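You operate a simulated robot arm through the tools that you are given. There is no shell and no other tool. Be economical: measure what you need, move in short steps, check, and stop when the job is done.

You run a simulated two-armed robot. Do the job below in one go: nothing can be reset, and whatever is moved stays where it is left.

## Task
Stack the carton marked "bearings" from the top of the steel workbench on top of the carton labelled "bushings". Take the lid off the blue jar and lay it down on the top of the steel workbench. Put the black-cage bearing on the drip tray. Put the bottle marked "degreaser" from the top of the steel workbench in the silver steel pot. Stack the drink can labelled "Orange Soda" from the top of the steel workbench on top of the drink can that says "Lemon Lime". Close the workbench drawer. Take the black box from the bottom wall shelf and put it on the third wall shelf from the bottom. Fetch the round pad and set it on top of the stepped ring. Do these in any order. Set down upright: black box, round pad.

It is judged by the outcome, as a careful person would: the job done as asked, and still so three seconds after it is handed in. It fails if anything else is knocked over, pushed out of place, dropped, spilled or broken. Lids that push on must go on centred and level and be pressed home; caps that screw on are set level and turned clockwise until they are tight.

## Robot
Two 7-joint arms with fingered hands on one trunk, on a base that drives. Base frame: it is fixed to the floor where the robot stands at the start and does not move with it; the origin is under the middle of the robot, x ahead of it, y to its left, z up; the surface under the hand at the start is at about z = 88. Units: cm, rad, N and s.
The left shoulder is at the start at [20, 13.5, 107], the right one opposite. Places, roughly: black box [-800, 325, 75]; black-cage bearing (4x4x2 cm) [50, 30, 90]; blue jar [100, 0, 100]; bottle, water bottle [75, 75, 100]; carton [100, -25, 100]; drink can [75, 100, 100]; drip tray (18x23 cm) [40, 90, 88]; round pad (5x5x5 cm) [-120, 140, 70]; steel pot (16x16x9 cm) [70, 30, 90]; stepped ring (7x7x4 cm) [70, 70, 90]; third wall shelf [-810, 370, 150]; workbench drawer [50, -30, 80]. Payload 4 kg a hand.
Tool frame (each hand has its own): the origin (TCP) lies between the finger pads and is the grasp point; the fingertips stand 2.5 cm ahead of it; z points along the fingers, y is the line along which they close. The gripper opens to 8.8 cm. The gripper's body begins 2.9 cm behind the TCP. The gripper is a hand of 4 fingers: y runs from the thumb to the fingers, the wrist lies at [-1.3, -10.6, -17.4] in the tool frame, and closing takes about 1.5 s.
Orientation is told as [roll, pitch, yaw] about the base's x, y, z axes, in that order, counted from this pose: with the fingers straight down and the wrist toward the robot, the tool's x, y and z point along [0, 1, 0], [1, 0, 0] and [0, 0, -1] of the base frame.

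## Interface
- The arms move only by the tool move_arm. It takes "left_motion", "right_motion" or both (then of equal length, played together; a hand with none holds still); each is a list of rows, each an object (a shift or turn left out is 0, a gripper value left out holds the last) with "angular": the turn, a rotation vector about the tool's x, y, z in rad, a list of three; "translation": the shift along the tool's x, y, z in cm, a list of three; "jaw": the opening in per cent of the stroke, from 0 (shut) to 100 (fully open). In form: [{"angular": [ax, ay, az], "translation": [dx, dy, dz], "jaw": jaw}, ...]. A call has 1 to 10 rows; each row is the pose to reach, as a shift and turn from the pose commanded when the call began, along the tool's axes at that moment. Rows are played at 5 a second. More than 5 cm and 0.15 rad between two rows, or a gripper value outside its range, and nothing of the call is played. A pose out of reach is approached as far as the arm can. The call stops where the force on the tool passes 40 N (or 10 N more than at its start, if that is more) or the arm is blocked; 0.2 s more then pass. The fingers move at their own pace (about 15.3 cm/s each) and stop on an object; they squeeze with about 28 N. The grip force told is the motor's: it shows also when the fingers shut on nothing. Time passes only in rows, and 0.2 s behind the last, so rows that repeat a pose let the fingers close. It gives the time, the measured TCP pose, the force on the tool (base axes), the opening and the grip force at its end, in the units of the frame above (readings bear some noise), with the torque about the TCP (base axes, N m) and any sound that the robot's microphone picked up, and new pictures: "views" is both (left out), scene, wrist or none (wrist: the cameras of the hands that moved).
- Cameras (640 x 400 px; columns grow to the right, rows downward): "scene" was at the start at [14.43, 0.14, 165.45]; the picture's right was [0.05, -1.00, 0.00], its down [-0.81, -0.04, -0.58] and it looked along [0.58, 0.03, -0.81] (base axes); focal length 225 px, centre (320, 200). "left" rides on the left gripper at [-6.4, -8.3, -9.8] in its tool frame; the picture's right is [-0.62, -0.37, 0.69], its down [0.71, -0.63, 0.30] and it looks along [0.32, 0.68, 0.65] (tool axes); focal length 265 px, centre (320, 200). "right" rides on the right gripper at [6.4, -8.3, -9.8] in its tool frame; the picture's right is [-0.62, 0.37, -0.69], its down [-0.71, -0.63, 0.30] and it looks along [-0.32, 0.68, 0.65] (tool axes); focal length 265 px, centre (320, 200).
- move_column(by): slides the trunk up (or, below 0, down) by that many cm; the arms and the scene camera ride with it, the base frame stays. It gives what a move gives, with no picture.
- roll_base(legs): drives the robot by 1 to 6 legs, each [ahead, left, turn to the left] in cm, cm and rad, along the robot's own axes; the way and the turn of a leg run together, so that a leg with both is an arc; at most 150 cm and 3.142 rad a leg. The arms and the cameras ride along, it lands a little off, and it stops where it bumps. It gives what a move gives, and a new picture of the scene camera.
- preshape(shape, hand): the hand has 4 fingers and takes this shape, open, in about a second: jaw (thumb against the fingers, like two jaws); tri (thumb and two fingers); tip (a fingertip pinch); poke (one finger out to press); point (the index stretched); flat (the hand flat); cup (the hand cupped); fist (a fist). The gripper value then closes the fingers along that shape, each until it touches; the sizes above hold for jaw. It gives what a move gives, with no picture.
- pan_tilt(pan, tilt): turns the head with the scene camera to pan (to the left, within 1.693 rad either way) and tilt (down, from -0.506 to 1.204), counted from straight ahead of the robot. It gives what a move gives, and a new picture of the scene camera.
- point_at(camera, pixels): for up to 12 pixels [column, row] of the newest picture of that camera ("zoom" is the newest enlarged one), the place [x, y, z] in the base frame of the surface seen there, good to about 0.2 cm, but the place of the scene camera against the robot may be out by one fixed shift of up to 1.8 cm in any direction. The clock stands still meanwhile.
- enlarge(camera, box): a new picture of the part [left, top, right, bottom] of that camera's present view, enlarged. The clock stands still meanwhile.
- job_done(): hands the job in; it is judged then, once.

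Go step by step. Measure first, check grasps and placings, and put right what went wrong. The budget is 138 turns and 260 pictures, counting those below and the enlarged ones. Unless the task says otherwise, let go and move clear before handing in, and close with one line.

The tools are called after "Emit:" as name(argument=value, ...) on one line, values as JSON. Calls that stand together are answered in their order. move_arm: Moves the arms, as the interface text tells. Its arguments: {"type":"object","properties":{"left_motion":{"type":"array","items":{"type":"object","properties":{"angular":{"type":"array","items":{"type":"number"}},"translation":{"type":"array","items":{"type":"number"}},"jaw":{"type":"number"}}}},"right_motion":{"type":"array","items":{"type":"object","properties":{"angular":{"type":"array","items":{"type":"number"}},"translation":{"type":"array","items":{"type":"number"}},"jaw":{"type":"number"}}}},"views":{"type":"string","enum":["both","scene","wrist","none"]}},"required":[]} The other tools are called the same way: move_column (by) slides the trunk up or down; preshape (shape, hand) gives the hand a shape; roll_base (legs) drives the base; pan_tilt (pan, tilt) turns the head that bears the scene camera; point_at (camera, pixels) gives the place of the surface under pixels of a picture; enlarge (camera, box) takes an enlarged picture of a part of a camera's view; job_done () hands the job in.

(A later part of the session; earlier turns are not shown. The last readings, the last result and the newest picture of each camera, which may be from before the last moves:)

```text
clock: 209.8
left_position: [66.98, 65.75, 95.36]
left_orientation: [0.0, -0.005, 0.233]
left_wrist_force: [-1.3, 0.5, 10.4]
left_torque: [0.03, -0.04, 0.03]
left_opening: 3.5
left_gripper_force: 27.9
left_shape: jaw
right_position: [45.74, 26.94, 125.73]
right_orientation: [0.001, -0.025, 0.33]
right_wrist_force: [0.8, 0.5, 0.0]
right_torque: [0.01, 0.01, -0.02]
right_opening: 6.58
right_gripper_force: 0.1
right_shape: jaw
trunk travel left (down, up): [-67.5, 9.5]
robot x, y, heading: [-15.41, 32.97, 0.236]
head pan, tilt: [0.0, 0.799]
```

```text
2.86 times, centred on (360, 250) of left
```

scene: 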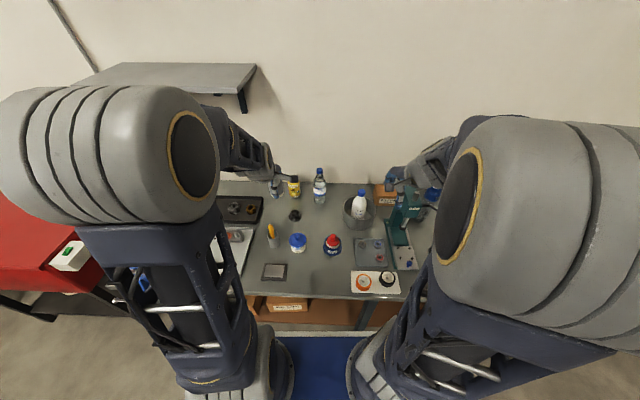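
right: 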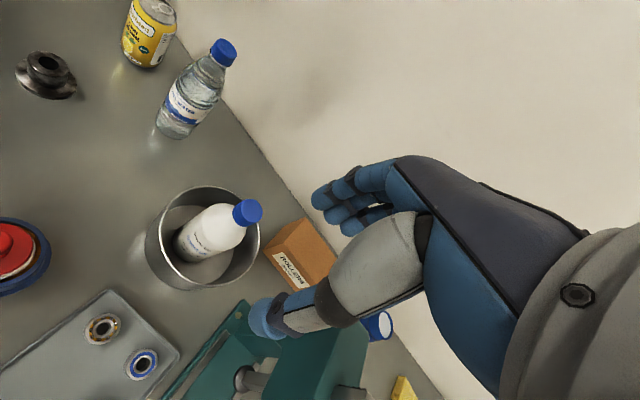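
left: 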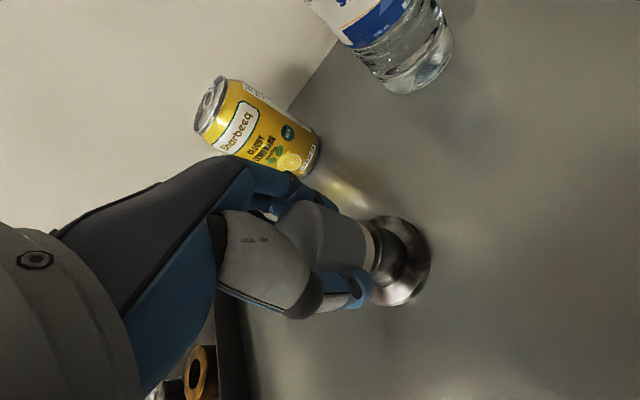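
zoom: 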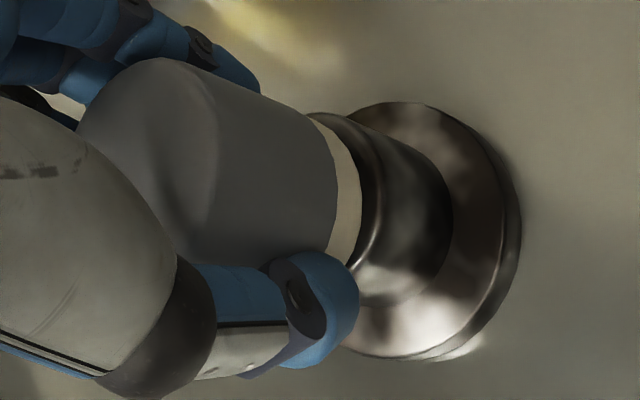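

Seated with 10 N. Relieve, open gradually, rise and look.

Emit:
move_arm(left_motion=[{"translation": [0, 0, -0.15]}, {"translation": [0, 0, -0.15], "jaw": 46}, {"translation": [0, 0, -0.15], "jaw": 58}, {"translation": [0, 0, -0.15], "jaw": 75}, {"translation": [0, 0, -0.15]}, {"translation": [0, 0, -3]}, {"translation": [0, 0, -7]}, {"translation": [0, -1, -11]}, {"translation": [0, -5, -14]}, {"translation": [0, -9, -17]}], views="both")

Emit:
enlarge(camera="left", box=[300, 120, 500, 280])

```text
clock: 212.0
left_position: [58.1, 63.59, 112.08]
left_orientation: [0.0, -0.001, 0.233]
left_wrist_force: [0.0, -0.1, -0.8]
left_torque: [-0.03, 0.02, 0.03]
left_opening: 6.54
left_gripper_force: 0.1
left_shape: jaw
right_position: [45.78, 27.01, 125.68]
right_orientation: [0.001, -0.023, 0.332]
right_wrist_force: [0.2, 0.2, -1.1]
right_torque: [-0.01, 0.0, -0.02]
right_opening: 6.59
right_gripper_force: 0.0
right_shape: jaw
trunk travel left (down, up): [-67.5, 9.5]
robot x, y, heading: [-15.38, 33.06, 0.233]
head pan, tilt: [0.0, 0.799]
```

scene: 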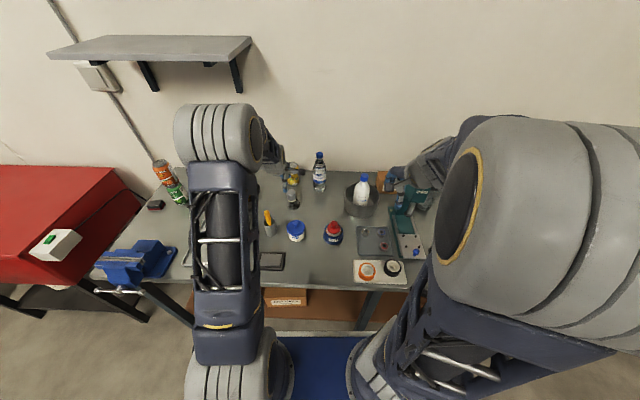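
left: 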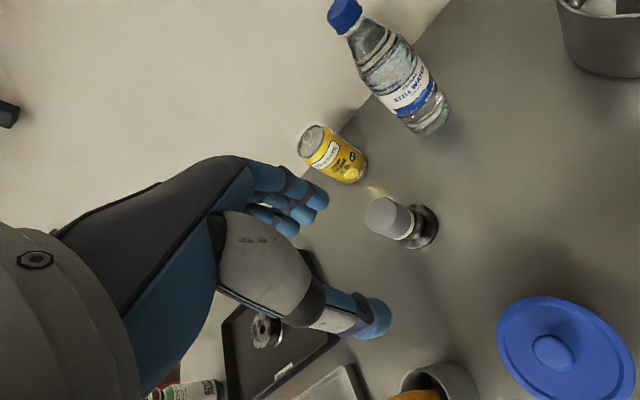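

```text
2.50 times, centred on (400, 200) of left
```

zoom: 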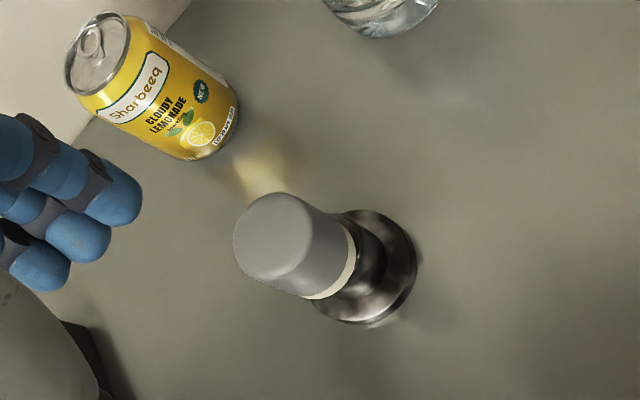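

Pad sits upright on the ring. Now the black box: tuck the left hand, back off, and drive down the corridor (+y) to look for a way across the room.

Emit:
move_arm(left_motion=[{"translation": [0, -3, -4]}, {"translation": [0, -6, -8]}, {"translation": [0, -10, -11]}, {"translation": [0, -14, -13]}, {"translation": [0, -17, -15]}], views="none")

Emit:
roll_base(legs=[[-22, 0, 0], [0, 0, 1.34], [150, 0, 0], [120, 0, 0]])

Emit:
pan_tilt(pan=1.45, tilt=0.3)

```text
clock: 213.2
left_position: [41.46, 59.83, 127.03]
left_orientation: [-0.002, -0.002, 0.234]
left_wrist_force: [0.9, -0.1, 0.6]
left_torque: [0.03, -0.01, -0.01]
left_opening: 6.58
left_gripper_force: 0.1
left_shape: jaw
right_position: [45.76, 27.0, 125.58]
right_orientation: [0.001, -0.024, 0.332]
right_wrist_force: [0.2, -0.4, 0.1]
right_torque: [0.01, -0.02, 0.0]
right_opening: 6.58
right_gripper_force: 0.1
right_shape: jaw
trunk travel left (down, up): [-67.5, 9.5]
robot x, y, heading: [-15.72, 33.47, 0.238]
head pan, tilt: [0.0, 0.799]
```

```text
clock: 230.9
left_position: [-47.94, 355.78, 127.08]
left_orientation: [-0.003, -0.002, 1.543]
left_wrist_force: [0.2, 0.1, 0.6]
left_torque: [-0.05, 0.01, 0.02]
left_opening: 6.6
left_gripper_force: 0.1
left_shape: jaw
right_position: [-15.01, 351.57, 125.63]
right_orientation: [0.001, -0.021, 1.642]
right_wrist_force: [0.0, -1.0, -0.3]
right_torque: [0.02, 0.01, -0.02]
right_opening: 6.59
right_gripper_force: 0.1
right_shape: jaw
trunk travel left (down, up): [-67.5, 9.5]
robot x, y, heading: [-36.87, 293.69, 1.542]
head pan, tilt: [0.0, 0.799]
stopped in leg 4: the robot was blocked; the commanded pose is now the measured one
```

scene: 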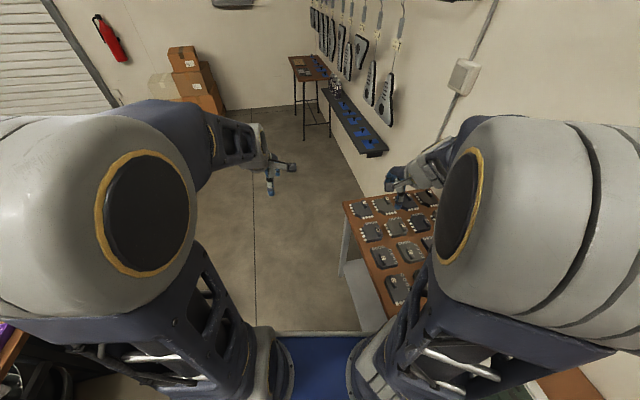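

```text
clock: 232.5
left_position: [-47.86, 355.86, 126.99]
left_orientation: [0.001, -0.002, 1.545]
left_wrist_force: [-0.3, 0.3, -0.1]
left_torque: [-0.03, -0.02, 0.01]
left_opening: 6.58
left_gripper_force: 0.1
left_shape: jaw
right_position: [-14.95, 351.61, 125.62]
right_orientation: [0.002, -0.023, 1.643]
right_wrist_force: [0.7, -0.6, -0.3]
right_torque: [-0.01, -0.03, -0.01]
right_opening: 6.57
right_gripper_force: 0.0
right_shape: jaw
trunk travel left (down, up): [-67.5, 9.5]
robot x, y, heading: [-36.42, 294.11, 1.544]
head pan, tilt: [1.45, 0.3]
```

scene: 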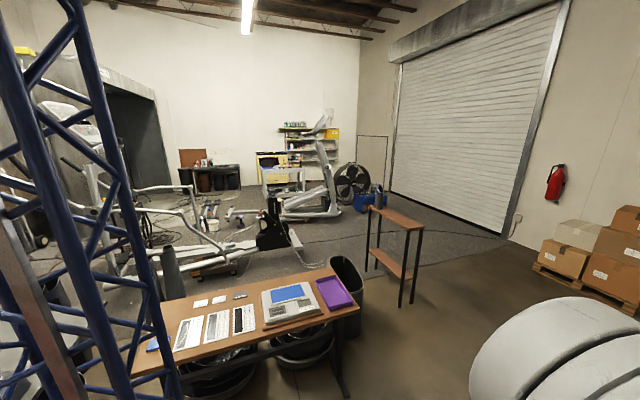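

Wall shelves are seen at (315,145) far off. Blocked just short; measure landmarks for a route.

Emit:
point_at(camera="scene", pixels=[[355, 305], [340, 290], [405, 300], [400, 218], [320, 135], [350, 195], [380, 205], [300, 210], [420, 260], [480, 235], [295, 245], [345, 360]])

Emit:
enlarge(camera="scene", box=[240, 110, 400, 220])

```text
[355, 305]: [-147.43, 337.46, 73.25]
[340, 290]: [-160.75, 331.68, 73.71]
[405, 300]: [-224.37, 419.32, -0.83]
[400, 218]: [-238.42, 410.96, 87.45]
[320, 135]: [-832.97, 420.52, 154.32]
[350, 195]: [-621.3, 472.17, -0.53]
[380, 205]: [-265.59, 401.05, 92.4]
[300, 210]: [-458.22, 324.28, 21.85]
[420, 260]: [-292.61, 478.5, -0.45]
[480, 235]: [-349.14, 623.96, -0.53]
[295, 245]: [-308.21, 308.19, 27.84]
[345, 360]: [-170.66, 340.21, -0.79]
```

```text
3.64 times, centred on (320, 165) of scene
```

zoom: 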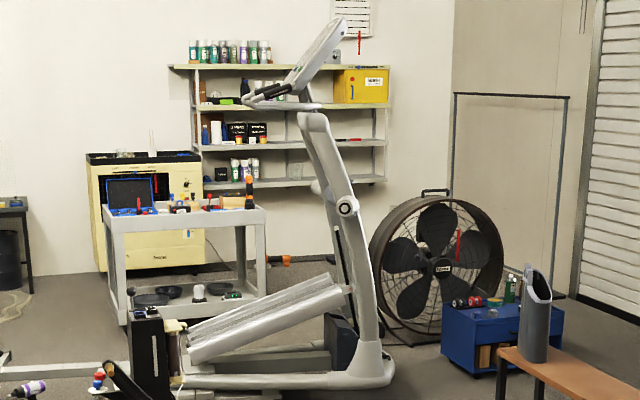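

Emit:
point_at(camera="zoom", pixels=[[120, 322], [262, 296], [388, 382], [445, 370], [560, 352], [400, 340], [500, 310], [222, 174], [250, 178], [350, 182], [300, 108], [220, 145]])

Emit:
roll_base(legs=[[-10, 0, 0], [0, 25, 0], [100, 0, 0]])

```text
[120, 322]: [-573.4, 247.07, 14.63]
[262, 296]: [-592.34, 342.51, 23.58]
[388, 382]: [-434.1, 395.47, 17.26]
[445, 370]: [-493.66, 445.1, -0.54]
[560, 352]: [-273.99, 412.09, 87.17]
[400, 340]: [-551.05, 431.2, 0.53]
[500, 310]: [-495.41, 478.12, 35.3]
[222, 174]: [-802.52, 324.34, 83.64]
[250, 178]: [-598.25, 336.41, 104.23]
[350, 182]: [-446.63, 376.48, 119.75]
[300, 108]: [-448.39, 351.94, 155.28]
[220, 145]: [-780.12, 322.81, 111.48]
```

```text
clock: 239.9
left_position: [-71.63, 446.67, 126.96]
left_orientation: [0.0, -0.003, 1.556]
left_wrist_force: [-0.4, 0.6, 0.8]
left_torque: [0.03, 0.03, 0.01]
left_opening: 6.6
left_gripper_force: 0.0
left_shape: jaw
right_position: [-38.88, 442.69, 125.62]
right_orientation: [0.002, -0.025, 1.655]
right_wrist_force: [0.4, -0.3, 1.1]
right_torque: [0.05, 0.01, 0.0]
right_opening: 6.58
right_gripper_force: 0.1
right_shape: jaw
trunk travel left (down, up): [-67.5, 9.5]
robot x, y, heading: [-59.67, 385.02, 1.553]
head pan, tilt: [1.45, 0.3]
```

scene: 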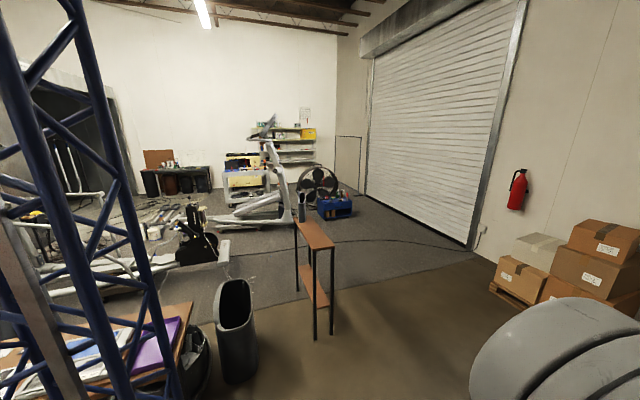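

Box seen at ≈[-802,324,~80] on the bottom shelf. Route: face -x, strafe to y≈550, then drive along it past the fan.

Emit:
roll_base(legs=[[0, 0, 1.588], [0, -150, 0], [0, -15, 0], [150, 0, 0], [150, 0, 0], [150, 0, 0]])

Emit:
pan_tilt(pan=0.5, tilt=0.4)

```text
clock: 252.3
left_position: [-123.82, 538.07, 127.11]
left_orientation: [-0.002, -0.002, -3.123]
left_wrist_force: [-0.1, -0.6, -0.3]
left_torque: [0.01, 0.0, -0.01]
left_opening: 6.58
left_gripper_force: 0.1
left_shape: jaw
right_position: [-120.85, 571.31, 125.46]
right_orientation: [0.004, -0.023, -3.025]
right_wrist_force: [0.2, -0.4, 0.7]
right_torque: [-0.01, 0.02, 0.02]
right_opening: 6.58
right_gripper_force: 0.1
right_shape: jaw
trunk travel left (down, up): [-67.5, 9.5]
robot x, y, heading: [-62.68, 552.25, -3.121]
head pan, tilt: [1.45, 0.3]
stopped in leg 3: the robot was blocked; the commanded pose is now the measured one
```

scene: 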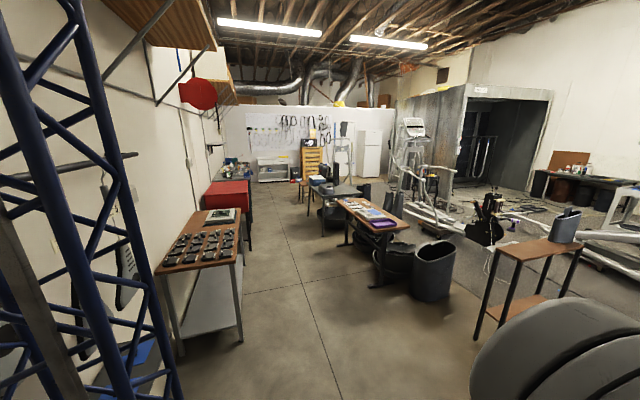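

```text
clock: 253.6
left_position: [-123.7, 538.12, 127.06]
left_orientation: [-0.004, -0.004, -3.123]
left_wrist_force: [0.0, 0.1, -0.7]
left_torque: [0.01, 0.0, -0.02]
left_opening: 6.6
left_gripper_force: 0.1
left_shape: jaw
right_position: [-120.94, 571.3, 125.66]
right_orientation: [0.004, -0.023, -3.025]
right_wrist_force: [-0.5, 0.5, 0.2]
right_torque: [0.0, 0.01, -0.02]
right_opening: 6.57
right_gripper_force: 0.0
right_shape: jaw
trunk travel left (down, up): [-67.5, 9.5]
robot x, y, heading: [-62.36, 551.83, -3.122]
head pan, tilt: [0.499, 0.4]
```

scene: 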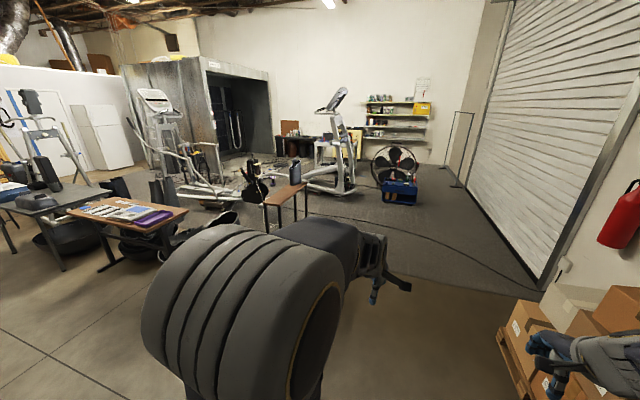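

Blocked by the pallet of boxes on the right; shift left 6 cm, straighten and drive ahead.

Emit:
roll_base(legs=[[0, 5, 0], [150, 0, -0.03], [150, 0, 0], [150, 0, 0], [120, 0, 0]])

Emit:
pan_tilt(pan=0.75, tilt=0.45)

```text
clock: 279.7
left_position: [-667.85, 529.16, 127.05]
left_orientation: [-0.002, 0.0, -3.131]
left_wrist_force: [-0.3, 0.8, 0.3]
left_torque: [-0.01, -0.01, -0.03]
left_opening: 6.56
left_gripper_force: 0.0
left_shape: jaw
right_position: [-664.71, 562.11, 125.65]
right_orientation: [0.003, -0.023, -3.032]
right_wrist_force: [-0.2, 0.2, 0.1]
right_torque: [-0.01, 0.01, 0.04]
right_opening: 6.59
right_gripper_force: 0.2
right_shape: jaw
trunk travel left (down, up): [-67.5, 9.5]
robot x, y, heading: [-606.36, 542.75, -3.133]
head pan, tilt: [0.499, 0.4]
stopped in leg 5: the robot was blocked; the commanded pose is now the measured one
```

scene: 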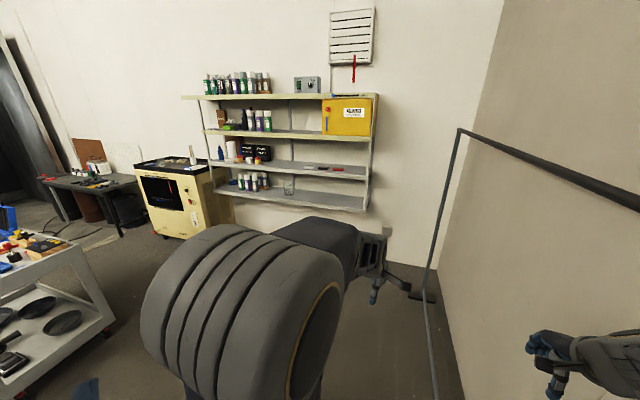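

```text
clock: 280.5
left_position: [-667.81, 529.03, 127.12]
left_orientation: [-0.003, -0.001, -3.129]
left_wrist_force: [1.2, 0.0, -0.1]
left_torque: [0.01, 0.02, 0.01]
left_opening: 6.57
left_gripper_force: 0.1
left_shape: jaw
right_position: [-664.74, 562.08, 125.62]
right_orientation: [0.004, -0.022, -3.032]
right_wrist_force: [-0.8, 0.0, -0.1]
right_torque: [-0.01, 0.02, 0.01]
right_opening: 6.58
right_gripper_force: 0.1
right_shape: jaw
trunk travel left (down, up): [-67.5, 9.5]
robot x, y, heading: [-606.29, 542.83, -3.128]
head pan, tilt: [0.75, 0.45]
```

scene: 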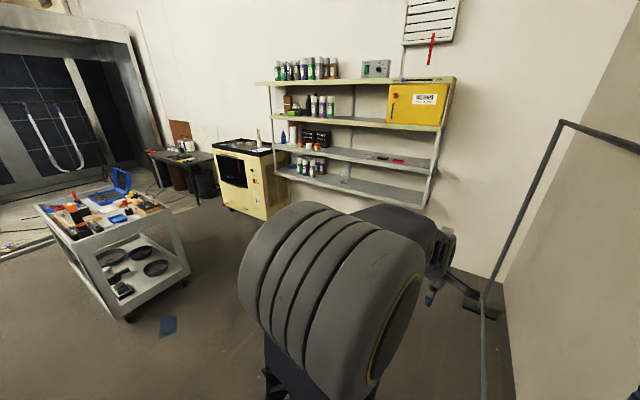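

Shelves are right ahead-left: bottom tier (350,185), third tier (340,122). Blocked by the pipe rack; zoom and measure.

Emit:
enlarge(camera="scene", box=[240, 40, 480, 220])

Emit:
point_at(camera="zoom", pixels=[[135, 325], [145, 345], [165, 350], [245, 345], [280, 375], [480, 405], [130, 260], [160, 205], [60, 210], [430, 245], [250, 285], [140, 318]])

Emit:
point_at(camera="scene", pixels=[[485, 305], [455, 275], [560, 125], [130, 315], [270, 185], [480, 380]])

```text
2.22 times, centred on (360, 130) of scene
```

zoom: 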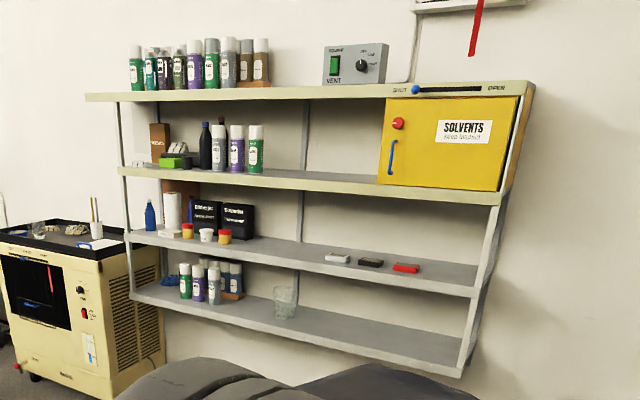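

```text
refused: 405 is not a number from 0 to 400
```

```text
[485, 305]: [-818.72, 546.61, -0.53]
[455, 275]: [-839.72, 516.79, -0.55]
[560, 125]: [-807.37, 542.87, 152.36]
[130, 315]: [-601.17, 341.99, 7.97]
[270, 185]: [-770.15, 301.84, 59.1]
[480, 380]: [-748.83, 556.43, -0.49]
```

Emit:
point_at(camera="zoom", pixels=[[145, 298], [185, 305], [284, 318], [440, 372], [470, 292], [140, 235], [130, 168], [330, 185], [500, 200], [200, 215], [115, 97], [260, 178]])

Emit:
roll_base(legs=[[-6, 0, 0], [0, 15, 0], [60, 0, 0], [52, 0, 0], [0, 110, 0]])

```text
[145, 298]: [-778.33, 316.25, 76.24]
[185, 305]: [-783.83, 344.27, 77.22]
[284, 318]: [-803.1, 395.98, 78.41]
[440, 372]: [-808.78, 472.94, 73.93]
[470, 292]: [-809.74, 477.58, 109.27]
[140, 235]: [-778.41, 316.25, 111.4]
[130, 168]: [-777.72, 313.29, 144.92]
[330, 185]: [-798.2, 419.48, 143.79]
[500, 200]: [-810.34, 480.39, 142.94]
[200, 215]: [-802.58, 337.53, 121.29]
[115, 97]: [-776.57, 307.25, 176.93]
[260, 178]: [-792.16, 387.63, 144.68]
```

```text
clock: 293.4
left_position: [-770.88, 400.81, 127.13]
left_orientation: [0.0, -0.003, -3.134]
left_wrist_force: [0.0, 0.7, 0.6]
left_torque: [-0.01, 0.0, 0.0]
left_opening: 6.58
left_gripper_force: 0.1
left_shape: jaw
right_position: [-767.72, 433.77, 125.51]
right_orientation: [0.003, -0.024, -3.035]
right_wrist_force: [0.9, 0.3, -0.6]
right_torque: [0.03, 0.02, 0.03]
right_opening: 6.58
right_gripper_force: 0.1
right_shape: jaw
trunk travel left (down, up): [-67.5, 9.5]
robot x, y, heading: [-709.66, 414.39, -3.13]
head pan, tilt: [0.75, 0.45]
```

scene: 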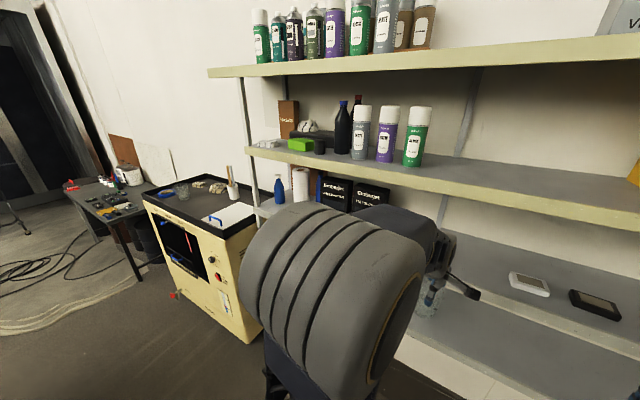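

Shelf tiers: bottom z≈76, second 111, third 145; shelf face is rotated ~0.19. Locate the cabinet corner before moving closer.

Emit:
point_at(camera="scene", pixels=[[248, 340], [238, 235], [205, 238], [160, 290], [145, 200], [250, 215], [297, 200], [272, 150], [420, 170], [345, 150]])

Emit:
enlarge(camera="left", box=[0, 0, 640, 400])

```text
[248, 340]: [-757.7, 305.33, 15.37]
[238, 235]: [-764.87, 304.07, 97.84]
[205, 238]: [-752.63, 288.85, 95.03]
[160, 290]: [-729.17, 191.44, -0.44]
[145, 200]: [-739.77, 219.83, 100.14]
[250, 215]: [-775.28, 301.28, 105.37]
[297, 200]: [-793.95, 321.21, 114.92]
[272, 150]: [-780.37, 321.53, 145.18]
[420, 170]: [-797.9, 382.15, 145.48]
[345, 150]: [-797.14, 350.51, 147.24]
```

```text
1.00 times, centred on (320, 200) of left (not enlarged: the box is as wide or as high as the picture)
```

zoom: 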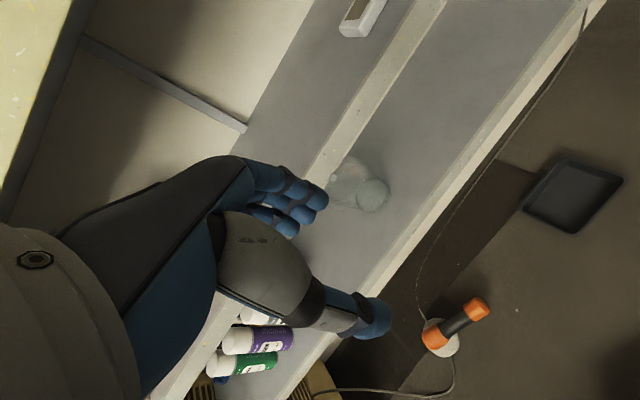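

Cabinet corner at ≈[-757,305]. Align to the shelf, shift left 52, and lower the trunk so the head can look under the second tier.

Emit:
roll_base(legs=[[0, 0, 0.19], [0, 52, 0]])

Emit:
move_column(by=-64)

Emit:
pan_tilt(pan=0.15, tilt=0.2)

```text
clock: 297.1
left_position: [-757.15, 338.71, 127.06]
left_orientation: [-0.002, -0.002, -2.947]
left_wrist_force: [0.4, 1.0, 0.2]
left_torque: [0.0, 0.02, 0.0]
left_opening: 6.58
left_gripper_force: 0.1
left_shape: jaw
right_position: [-760.22, 371.64, 125.58]
right_orientation: [0.005, -0.023, -2.847]
right_wrist_force: [0.8, -0.2, 1.3]
right_torque: [-0.02, -0.01, -0.02]
right_opening: 6.57
right_gripper_force: 0.0
right_shape: jaw
trunk travel left (down, up): [-67.5, 9.5]
robot x, y, heading: [-699.18, 363.43, -2.946]
head pan, tilt: [0.75, 0.45]
```

scene: 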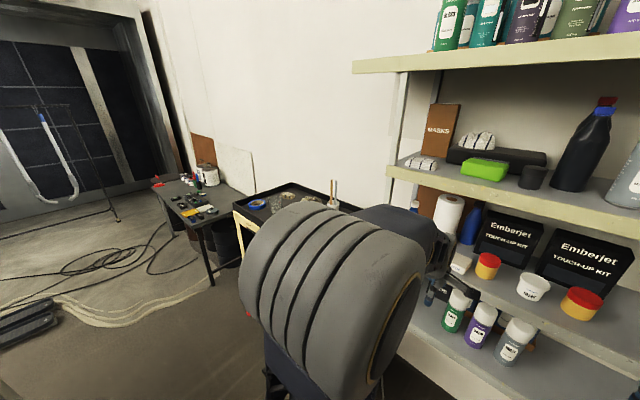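

```text
refused: -64 is not a number from -40 to 40
```

```text
clock: 298.1
left_position: [-757.23, 338.6, 127.1]
left_orientation: [-0.002, -0.002, -2.945]
left_wrist_force: [-0.2, 0.4, -0.3]
left_torque: [0.01, -0.02, -0.01]
left_opening: 6.59
left_gripper_force: 0.1
left_shape: jaw
right_position: [-760.29, 371.59, 125.52]
right_orientation: [0.003, -0.022, -2.847]
right_wrist_force: [-0.7, -0.2, 0.3]
right_torque: [0.01, -0.01, -0.01]
right_opening: 6.55
right_gripper_force: 0.1
right_shape: jaw
trunk travel left (down, up): [-67.5, 9.5]
robot x, y, heading: [-699.03, 363.67, -2.946]
head pan, tilt: [0.15, 0.201]
```

scene: 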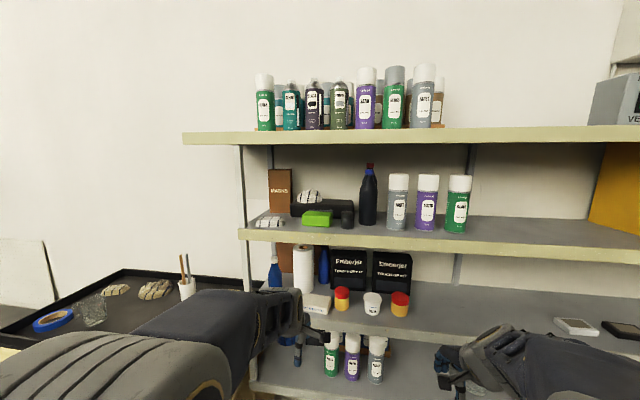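

Free space on the third tier right of the sprays at (530,228). Lower the trunk to see the bottom tier.

Emit:
move_column(by=-40)

Emit:
move_column(by=-20)

Emit:
pan_tilt(pan=0.2, tilt=0.15)

Emit:
enlarge(camera="scene", box=[200, 160, 440, 340])

```text
clock: 301.9
left_position: [-757.25, 338.62, 87.06]
left_orientation: [-0.001, -0.002, -2.945]
left_wrist_force: [0.7, -0.9, 0.7]
left_torque: [0.01, 0.02, 0.01]
left_opening: 6.57
left_gripper_force: 0.1
left_shape: jaw
right_position: [-760.29, 371.57, 85.67]
right_orientation: [0.003, -0.021, -2.846]
right_wrist_force: [0.4, 0.4, 0.8]
right_torque: [0.01, -0.01, 0.03]
right_opening: 6.57
right_gripper_force: 0.1
right_shape: jaw
trunk travel left (down, up): [-27.5, 49.5]
robot x, y, heading: [-699.15, 363.62, -2.946]
head pan, tilt: [0.15, 0.201]
```

```text
clock: 304.1
left_position: [-757.25, 338.64, 67.17]
left_orientation: [-0.002, -0.001, -2.946]
left_wrist_force: [-0.3, -0.2, -0.1]
left_torque: [0.02, 0.01, 0.0]
left_opening: 6.57
left_gripper_force: 0.0
left_shape: jaw
right_position: [-760.22, 371.66, 65.63]
right_orientation: [0.003, -0.024, -2.846]
right_wrist_force: [-0.1, 0.0, 0.0]
right_torque: [-0.02, 0.02, -0.01]
right_opening: 6.59
right_gripper_force: 0.1
right_shape: jaw
trunk travel left (down, up): [-7.5, 69.5]
robot x, y, heading: [-699.41, 363.26, -2.946]
head pan, tilt: [0.15, 0.201]
```

```text
clock: 304.7
left_position: [-757.24, 338.6, 67.11]
left_orientation: [-0.002, -0.002, -2.947]
left_wrist_force: [0.4, -0.4, -0.3]
left_torque: [0.0, 0.03, -0.01]
left_opening: 6.55
left_gripper_force: 0.0
left_shape: jaw
right_position: [-760.21, 371.7, 65.49]
right_orientation: [0.003, -0.024, -2.847]
right_wrist_force: [0.4, 1.0, -0.5]
right_torque: [-0.01, -0.04, -0.02]
right_opening: 6.58
right_gripper_force: 0.1
right_shape: jaw
trunk travel left (down, up): [-7.5, 69.5]
robot x, y, heading: [-699.21, 363.34, -2.947]
head pan, tilt: [0.201, 0.15]
```

scene: 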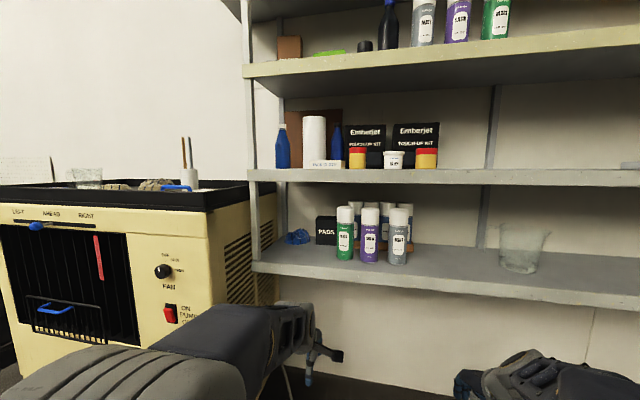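

```text
2.22 times, centred on (320, 250) of scene
```

zoom: 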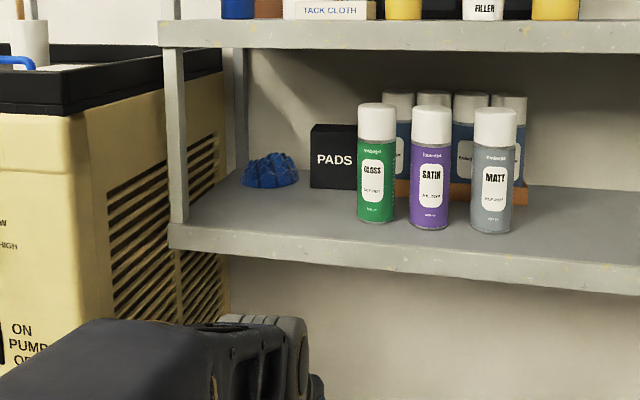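

The black PADS box is at (330,230), beside the gloss can. Measure it and surroundings.

Emit:
point_at(camera="zoom", pixels=[[312, 132], [354, 132], [312, 185], [352, 187], [333, 128], [335, 160], [270, 172], [376, 107], [376, 215], [360, 180], [175, 230], [333, 190]])

```text
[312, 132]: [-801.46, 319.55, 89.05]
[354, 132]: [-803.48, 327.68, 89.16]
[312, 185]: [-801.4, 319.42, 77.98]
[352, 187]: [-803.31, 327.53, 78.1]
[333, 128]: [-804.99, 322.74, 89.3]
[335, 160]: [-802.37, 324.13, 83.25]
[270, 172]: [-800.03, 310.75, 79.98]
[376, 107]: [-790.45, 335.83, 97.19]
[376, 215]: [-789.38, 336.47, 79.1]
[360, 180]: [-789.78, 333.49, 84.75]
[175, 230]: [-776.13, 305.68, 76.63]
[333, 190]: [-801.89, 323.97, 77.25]
```

PADS box: left front edge [-801.5,319.5], right ≥[-803.4,327.6], z 77–89, ~22 cm behind the shelf edge. Raise the trunk a bit, turn the left hand horizontal (pointing in, pitched down 0.45), retract the right, and look with the left camera.

Emit:
move_column(by=22)

Emit:
move_arm(left_motion=[{"angular": [-0.067, 0.067, 0.107], "jaw": 100}, {"angular": [-0.134, 0.134, 0.214]}, {"angular": [-0.201, 0.201, 0.32]}, {"angular": [-0.268, 0.268, 0.427]}, {"angular": [-0.335, 0.335, 0.534]}, {"angular": [-0.402, 0.402, 0.641]}, {"angular": [-0.469, 0.469, 0.748]}], right_motion=[{"translation": [0, -2, 0]}, {"translation": [0, -4, 0]}, {"translation": [0, -5, 0]}, {"translation": [-2, -6, 0]}, {"translation": [-4, -7, 0]}, {"translation": [-6, -8, 0]}, {"translation": [-8, -8, 0]}], views="none")

Emit:
move_arm(left_motion=[{"angular": [-0.067, 0.067, 0.107]}, {"angular": [-0.134, 0.134, 0.214]}, {"angular": [-0.201, 0.201, 0.32]}, {"angular": [-0.268, 0.268, 0.427]}, {"angular": [-0.335, 0.335, 0.534]}, {"angular": [-0.402, 0.402, 0.641]}], views="both")

```text
clock: 307.1
left_position: [-757.15, 338.64, 89.07]
left_orientation: [-0.002, -0.002, -2.945]
left_wrist_force: [0.5, 0.9, 0.3]
left_torque: [-0.01, -0.01, -0.03]
left_opening: 6.58
left_gripper_force: 0.0
left_shape: jaw
right_position: [-760.19, 371.59, 87.64]
right_orientation: [0.003, -0.023, -2.846]
right_wrist_force: [0.0, -0.2, -0.1]
right_torque: [-0.01, 0.04, 0.01]
right_opening: 6.58
right_gripper_force: 0.0
right_shape: jaw
trunk travel left (down, up): [-29.5, 47.5]
robot x, y, heading: [-699.34, 363.48, -2.948]
head pan, tilt: [0.201, 0.15]
```

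```text
clock: 308.7
left_position: [-757.14, 338.62, 89.07]
left_orientation: [0.611, -0.237, 2.487]
left_wrist_force: [0.4, -0.2, -0.9]
left_torque: [0.01, -0.02, -0.03]
left_opening: 8.77
left_gripper_force: 0.0
left_shape: jaw
right_position: [-754.98, 381.61, 87.23]
right_orientation: [0.002, -0.023, -2.848]
right_wrist_force: [1.3, -0.4, 0.5]
right_torque: [0.01, -0.02, 0.02]
right_opening: 6.55
right_gripper_force: 0.0
right_shape: jaw
trunk travel left (down, up): [-29.5, 47.5]
robot x, y, heading: [-699.29, 363.29, -2.946]
head pan, tilt: [0.201, 0.15]
```

```text
clock: 310.1
left_position: [-757.21, 338.64, 89.05]
left_orientation: [1.122, 0.0, 1.764]
left_wrist_force: [0.2, 0.9, -0.1]
left_torque: [0.01, 0.0, 0.0]
left_opening: 8.81
left_gripper_force: 0.1
left_shape: jaw
right_position: [-755.02, 381.7, 87.33]
right_orientation: [0.004, -0.024, -2.847]
right_wrist_force: [1.2, -0.6, -0.2]
right_torque: [-0.01, 0.01, 0.03]
right_opening: 6.6
right_gripper_force: 0.0
right_shape: jaw
trunk travel left (down, up): [-29.5, 47.5]
robot x, y, heading: [-699.41, 363.49, -2.944]
head pan, tilt: [0.201, 0.15]
```

scene: 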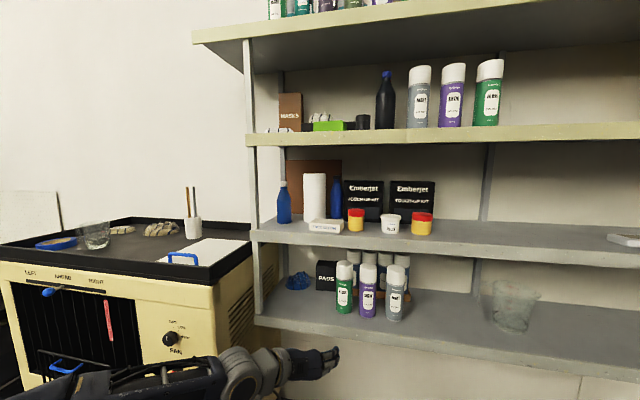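
left: 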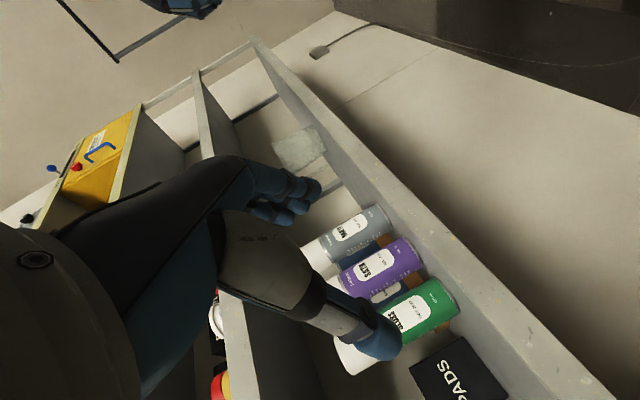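

The left camera sees the PADS box at (455,375). Zoom and measure its width and depth.

Emit:
enlarge(camera="left", box=[360, 290, 540, 400])

Emit:
point_at(camera="left", pixels=[[413, 369], [464, 340], [505, 390], [430, 385], [470, 365], [440, 396], [425, 305], [450, 305], [350, 360], [460, 345]])

```text
3.56 times, centred on (450, 345) of left
```

zoom: 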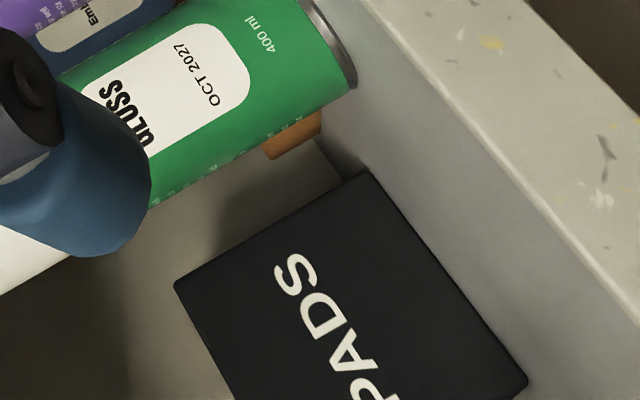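

```text
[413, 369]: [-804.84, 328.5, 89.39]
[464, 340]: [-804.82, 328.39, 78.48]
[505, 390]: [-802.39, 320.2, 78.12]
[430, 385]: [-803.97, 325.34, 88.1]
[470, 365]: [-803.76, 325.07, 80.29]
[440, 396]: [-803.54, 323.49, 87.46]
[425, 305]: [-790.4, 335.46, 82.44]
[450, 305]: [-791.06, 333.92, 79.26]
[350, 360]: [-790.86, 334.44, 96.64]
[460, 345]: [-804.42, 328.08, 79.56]
```

Box front face runs [-802.4,320.2]→[-804.8,328.5] (≈8.6 wide, tight but like the carton). Drive 20 cm ahead, move the left hand to just inside the edge, offset left to miss the gloss can, and re-measure.

Emit:
roll_base(legs=[[19, 0, 0]])

Emit:
move_arm(left_motion=[{"translation": [-0.2, -2.3, 3], "angular": [0.026, 0, -0.012]}, {"translation": [-0.4, -4.7, 6], "angular": [0.052, 0, -0.025]}, {"translation": [-0.57, -7, 9.16], "angular": [0.077, 0, -0.037]}, {"translation": [-0.57, -7, 9.16], "angular": [0.077, 0, -0.037]}], views="wrist")

Emit:
enlarge(camera="left", box=[280, 200, 560, 400])

```text
clock: 311.6
left_position: [-775.96, 334.95, 89.1]
left_orientation: [1.124, -0.001, 1.765]
left_wrist_force: [0.0, 0.1, 0.5]
left_torque: [0.0, 0.0, 0.0]
left_opening: 8.77
left_gripper_force: 0.0
left_shape: jaw
right_position: [-773.6, 378.0, 87.35]
right_orientation: [0.004, -0.023, -2.848]
right_wrist_force: [-0.2, 0.0, 0.1]
right_torque: [0.01, 0.0, 0.05]
right_opening: 6.56
right_gripper_force: 0.1
right_shape: jaw
trunk travel left (down, up): [-29.5, 47.5]
robot x, y, heading: [-718.03, 359.44, -2.944]
head pan, tilt: [0.201, 0.15]
```

scene: 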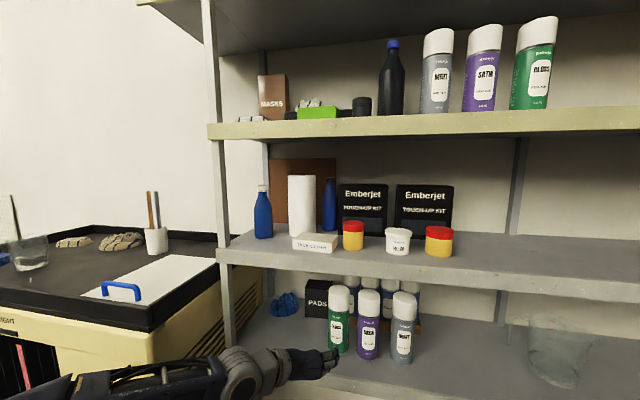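

```text
clock: 312.6
left_position: [-782.47, 326.3, 84.35]
left_orientation: [1.123, 0.0, 1.852]
left_wrist_force: [0.3, -0.6, -0.1]
left_torque: [0.04, -0.01, 0.0]
left_opening: 8.81
left_gripper_force: 0.0
left_shape: jaw
right_position: [-773.68, 377.99, 87.29]
right_orientation: [0.002, -0.024, -2.847]
right_wrist_force: [-0.1, 0.5, 0.1]
right_torque: [0.0, 0.02, -0.02]
right_opening: 6.58
right_gripper_force: 0.1
right_shape: jaw
trunk travel left (down, up): [-29.5, 47.5]
robot x, y, heading: [-717.96, 359.2, -2.947]
head pan, tilt: [0.201, 0.15]
```

left: 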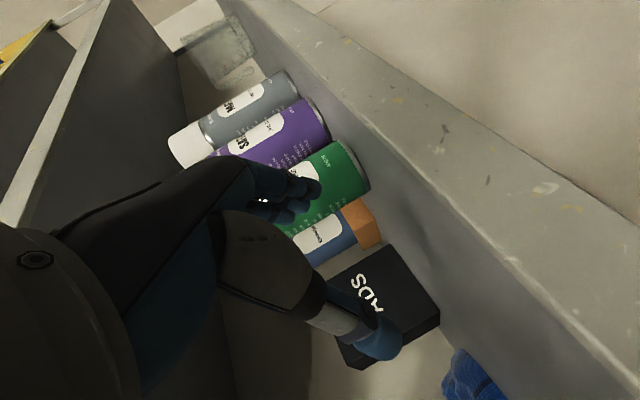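

```text
2.00 times, centred on (420, 300) of left
```

zoom: 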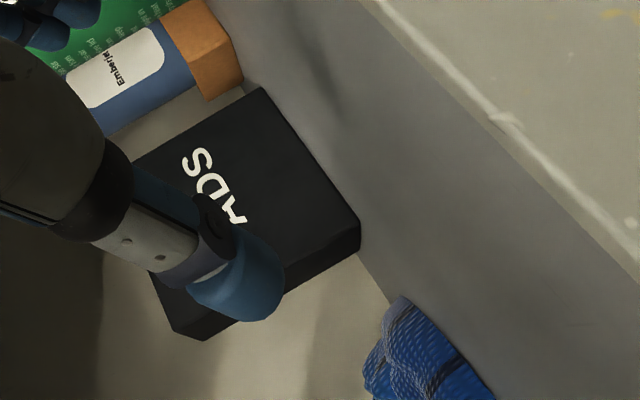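

Emit:
point_at(camera="zoom", pixels=[[264, 95], [354, 222], [357, 240], [205, 335], [178, 322], [300, 150], [330, 260], [150, 165], [350, 243], [235, 30], [390, 340]])

Emit:
point_at(camera="left", pixels=[[325, 150], [355, 170], [310, 188], [375, 345]])

```text
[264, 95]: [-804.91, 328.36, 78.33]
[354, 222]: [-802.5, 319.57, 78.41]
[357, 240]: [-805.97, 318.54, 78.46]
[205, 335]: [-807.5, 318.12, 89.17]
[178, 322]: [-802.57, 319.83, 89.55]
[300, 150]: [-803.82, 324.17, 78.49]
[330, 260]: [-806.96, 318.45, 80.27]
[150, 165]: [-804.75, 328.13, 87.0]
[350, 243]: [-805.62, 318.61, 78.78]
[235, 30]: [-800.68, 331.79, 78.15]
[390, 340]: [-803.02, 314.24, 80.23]
```

```text
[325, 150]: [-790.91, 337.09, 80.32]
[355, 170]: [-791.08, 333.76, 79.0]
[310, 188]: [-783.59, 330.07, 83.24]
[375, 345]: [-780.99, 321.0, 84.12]
```

The box is ~9 cm wide but only ~5 cm deep, so it must be gripped front-to-back with the left hand pointing right. Back out, unwind to fingers-down, then roll the hand to point right at z≈94.5.

Emit:
move_arm(left_motion=[{"translation": [-2.1, 0, -4.4]}, {"translation": [-4.3, 0, -8.9]}, {"translation": [-6.4, 0, -13.4]}, {"translation": [-6.5, 0, -13.5], "angular": [0.067, -0.067, -0.107]}, {"translation": [-6.5, 0, -13.5], "angular": [0.134, -0.134, -0.214]}, {"translation": [-6.5, 0, -13.5], "angular": [0.201, -0.201, -0.32]}, {"translation": [-6.5, 0, -13.5], "angular": [0.268, -0.268, -0.427]}, {"translation": [-6.5, 0, -13.5], "angular": [0.335, -0.335, -0.534]}, {"translation": [-6.5, 0, -13.5], "angular": [0.402, -0.402, -0.641]}, {"translation": [-6.5, 0, -13.5], "angular": [0.469, -0.469, -0.748]}], views="none")

Emit:
move_arm(left_motion=[{"angular": [0.067, -0.067, -0.107]}, {"angular": [0.134, -0.134, -0.214]}, {"angular": [0.201, -0.201, -0.32]}, {"angular": [0.268, -0.268, -0.427]}, {"angular": [0.335, -0.335, -0.534]}, {"angular": [0.402, -0.402, -0.641]}], views="none")

Emit:
move_arm(left_motion=[{"translation": [-0.5, 0, -1], "angular": [0, -0.15, 0], "jaw": 75}, {"translation": [-1, 0, -2], "angular": [0, -0.3, 0]}, {"translation": [-1.5, 0, -3], "angular": [0, -0.45, 0]}, {"translation": [-2, 0, -4], "angular": [0, -0.6, 0]}, {"translation": [-2.5, 0, -5], "angular": [0, -0.75, 0]}, {"translation": [-3, 0, -6], "angular": [0, -0.9, 0]}, {"translation": [-3.5, 0, -7], "angular": [0, -1.05, 0]}, {"translation": [-4, 0, -8], "angular": [0, -1.2, 0]}, {"translation": [-4.5, 0, -9], "angular": [0, -1.35, 0]}, {"translation": [-4.9, 0, -10.1], "angular": [0, -1.5, 0]}], views="both")

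```text
clock: 314.8
left_position: [-769.72, 329.54, 85.86]
left_orientation: [0.509, -0.237, 2.706]
left_wrist_force: [-0.1, 0.0, 0.2]
left_torque: [-0.01, -0.01, 0.05]
left_opening: 8.77
left_gripper_force: 0.0
left_shape: jaw
left hand out of reach, approached as far as the arm can: row 3, 4, 5, 6, 7, 8, 9, 10
right_position: [-773.77, 377.88, 87.22]
right_orientation: [0.004, -0.022, -2.846]
right_wrist_force: [-0.2, -0.1, 0.5]
right_torque: [0.0, -0.03, -0.01]
right_opening: 6.56
right_gripper_force: 0.2
right_shape: jaw
trunk travel left (down, up): [-29.5, 47.5]
robot x, y, heading: [-718.37, 359.63, -2.948]
head pan, tilt: [0.201, 0.15]
```

```text
clock: 316.2
left_position: [-769.83, 329.44, 86.04]
left_orientation: [-0.001, 0.0, -2.859]
left_wrist_force: [0.8, 1.2, -0.3]
left_torque: [-0.03, -0.01, -0.02]
left_opening: 8.77
left_gripper_force: 0.0
left_shape: jaw
right_position: [-773.68, 378.01, 87.28]
right_orientation: [0.004, -0.024, -2.847]
right_wrist_force: [1.4, 0.2, 0.8]
right_torque: [-0.02, 0.01, -0.01]
right_opening: 6.58
right_gripper_force: 0.0
right_shape: jaw
trunk travel left (down, up): [-29.5, 47.5]
robot x, y, heading: [-718.07, 359.63, -2.946]
head pan, tilt: [0.201, 0.15]
```

```text
clock: 318.4
left_position: [-771.19, 334.24, 96.3]
left_orientation: [-1.501, -0.001, -2.86]
left_wrist_force: [-0.6, 0.0, 0.4]
left_torque: [0.0, -0.02, -0.02]
left_opening: 6.63
left_gripper_force: 0.0
left_shape: jaw
right_position: [-773.75, 377.96, 87.19]
right_orientation: [0.004, -0.023, -2.846]
right_wrist_force: [0.0, 0.9, 0.4]
right_torque: [-0.01, -0.01, 0.0]
right_opening: 6.56
right_gripper_force: 0.0
right_shape: jaw
trunk travel left (down, up): [-29.5, 47.5]
robot x, y, heading: [-717.95, 360.01, -2.949]
head pan, tilt: [0.201, 0.15]
```

scene: 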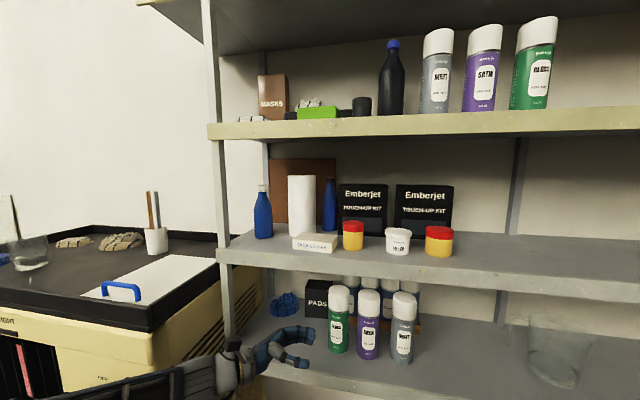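
left: 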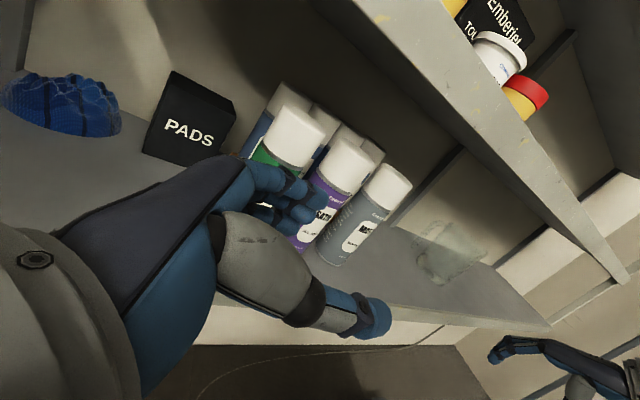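

Ideal view of the box. Zoom to measure its top, depth, wall, sponge height and shelf underside.

Emit:
enlarge(camera="left", box=[0, 20, 330, 220])

Emit:
point_at(camera="left", pixels=[[175, 74], [143, 152], [158, 112], [237, 99], [218, 160], [234, 125], [150, 50], [70, 76], [115, 120], [400, 120], [500, 210], [297, 108]])

```text
1.94 times, centred on (165, 120) of left
```

zoom: 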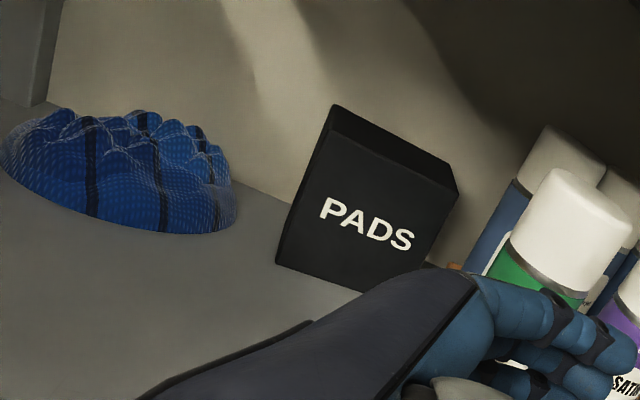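

```text
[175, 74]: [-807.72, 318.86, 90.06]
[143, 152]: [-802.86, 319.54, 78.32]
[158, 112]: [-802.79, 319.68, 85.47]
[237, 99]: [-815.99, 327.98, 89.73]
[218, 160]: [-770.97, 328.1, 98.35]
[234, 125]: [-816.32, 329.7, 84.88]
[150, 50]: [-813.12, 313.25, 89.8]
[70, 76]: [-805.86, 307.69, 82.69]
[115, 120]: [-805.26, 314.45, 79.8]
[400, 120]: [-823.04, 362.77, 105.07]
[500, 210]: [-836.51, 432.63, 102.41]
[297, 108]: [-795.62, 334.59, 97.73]
```

Emit:
point_at(camera="zoom", pixels=[[334, 108], [328, 132], [452, 176], [456, 190], [445, 208], [390, 150], [345, 118], [280, 262], [322, 150], [440, 180], [336, 122]])

```text
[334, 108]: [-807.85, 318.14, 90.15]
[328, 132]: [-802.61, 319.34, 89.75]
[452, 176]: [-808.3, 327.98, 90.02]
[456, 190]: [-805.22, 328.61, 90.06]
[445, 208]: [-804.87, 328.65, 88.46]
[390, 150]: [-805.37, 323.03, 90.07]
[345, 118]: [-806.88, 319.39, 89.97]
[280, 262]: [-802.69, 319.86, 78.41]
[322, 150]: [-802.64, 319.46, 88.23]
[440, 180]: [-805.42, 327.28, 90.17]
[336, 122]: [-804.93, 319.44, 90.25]
```

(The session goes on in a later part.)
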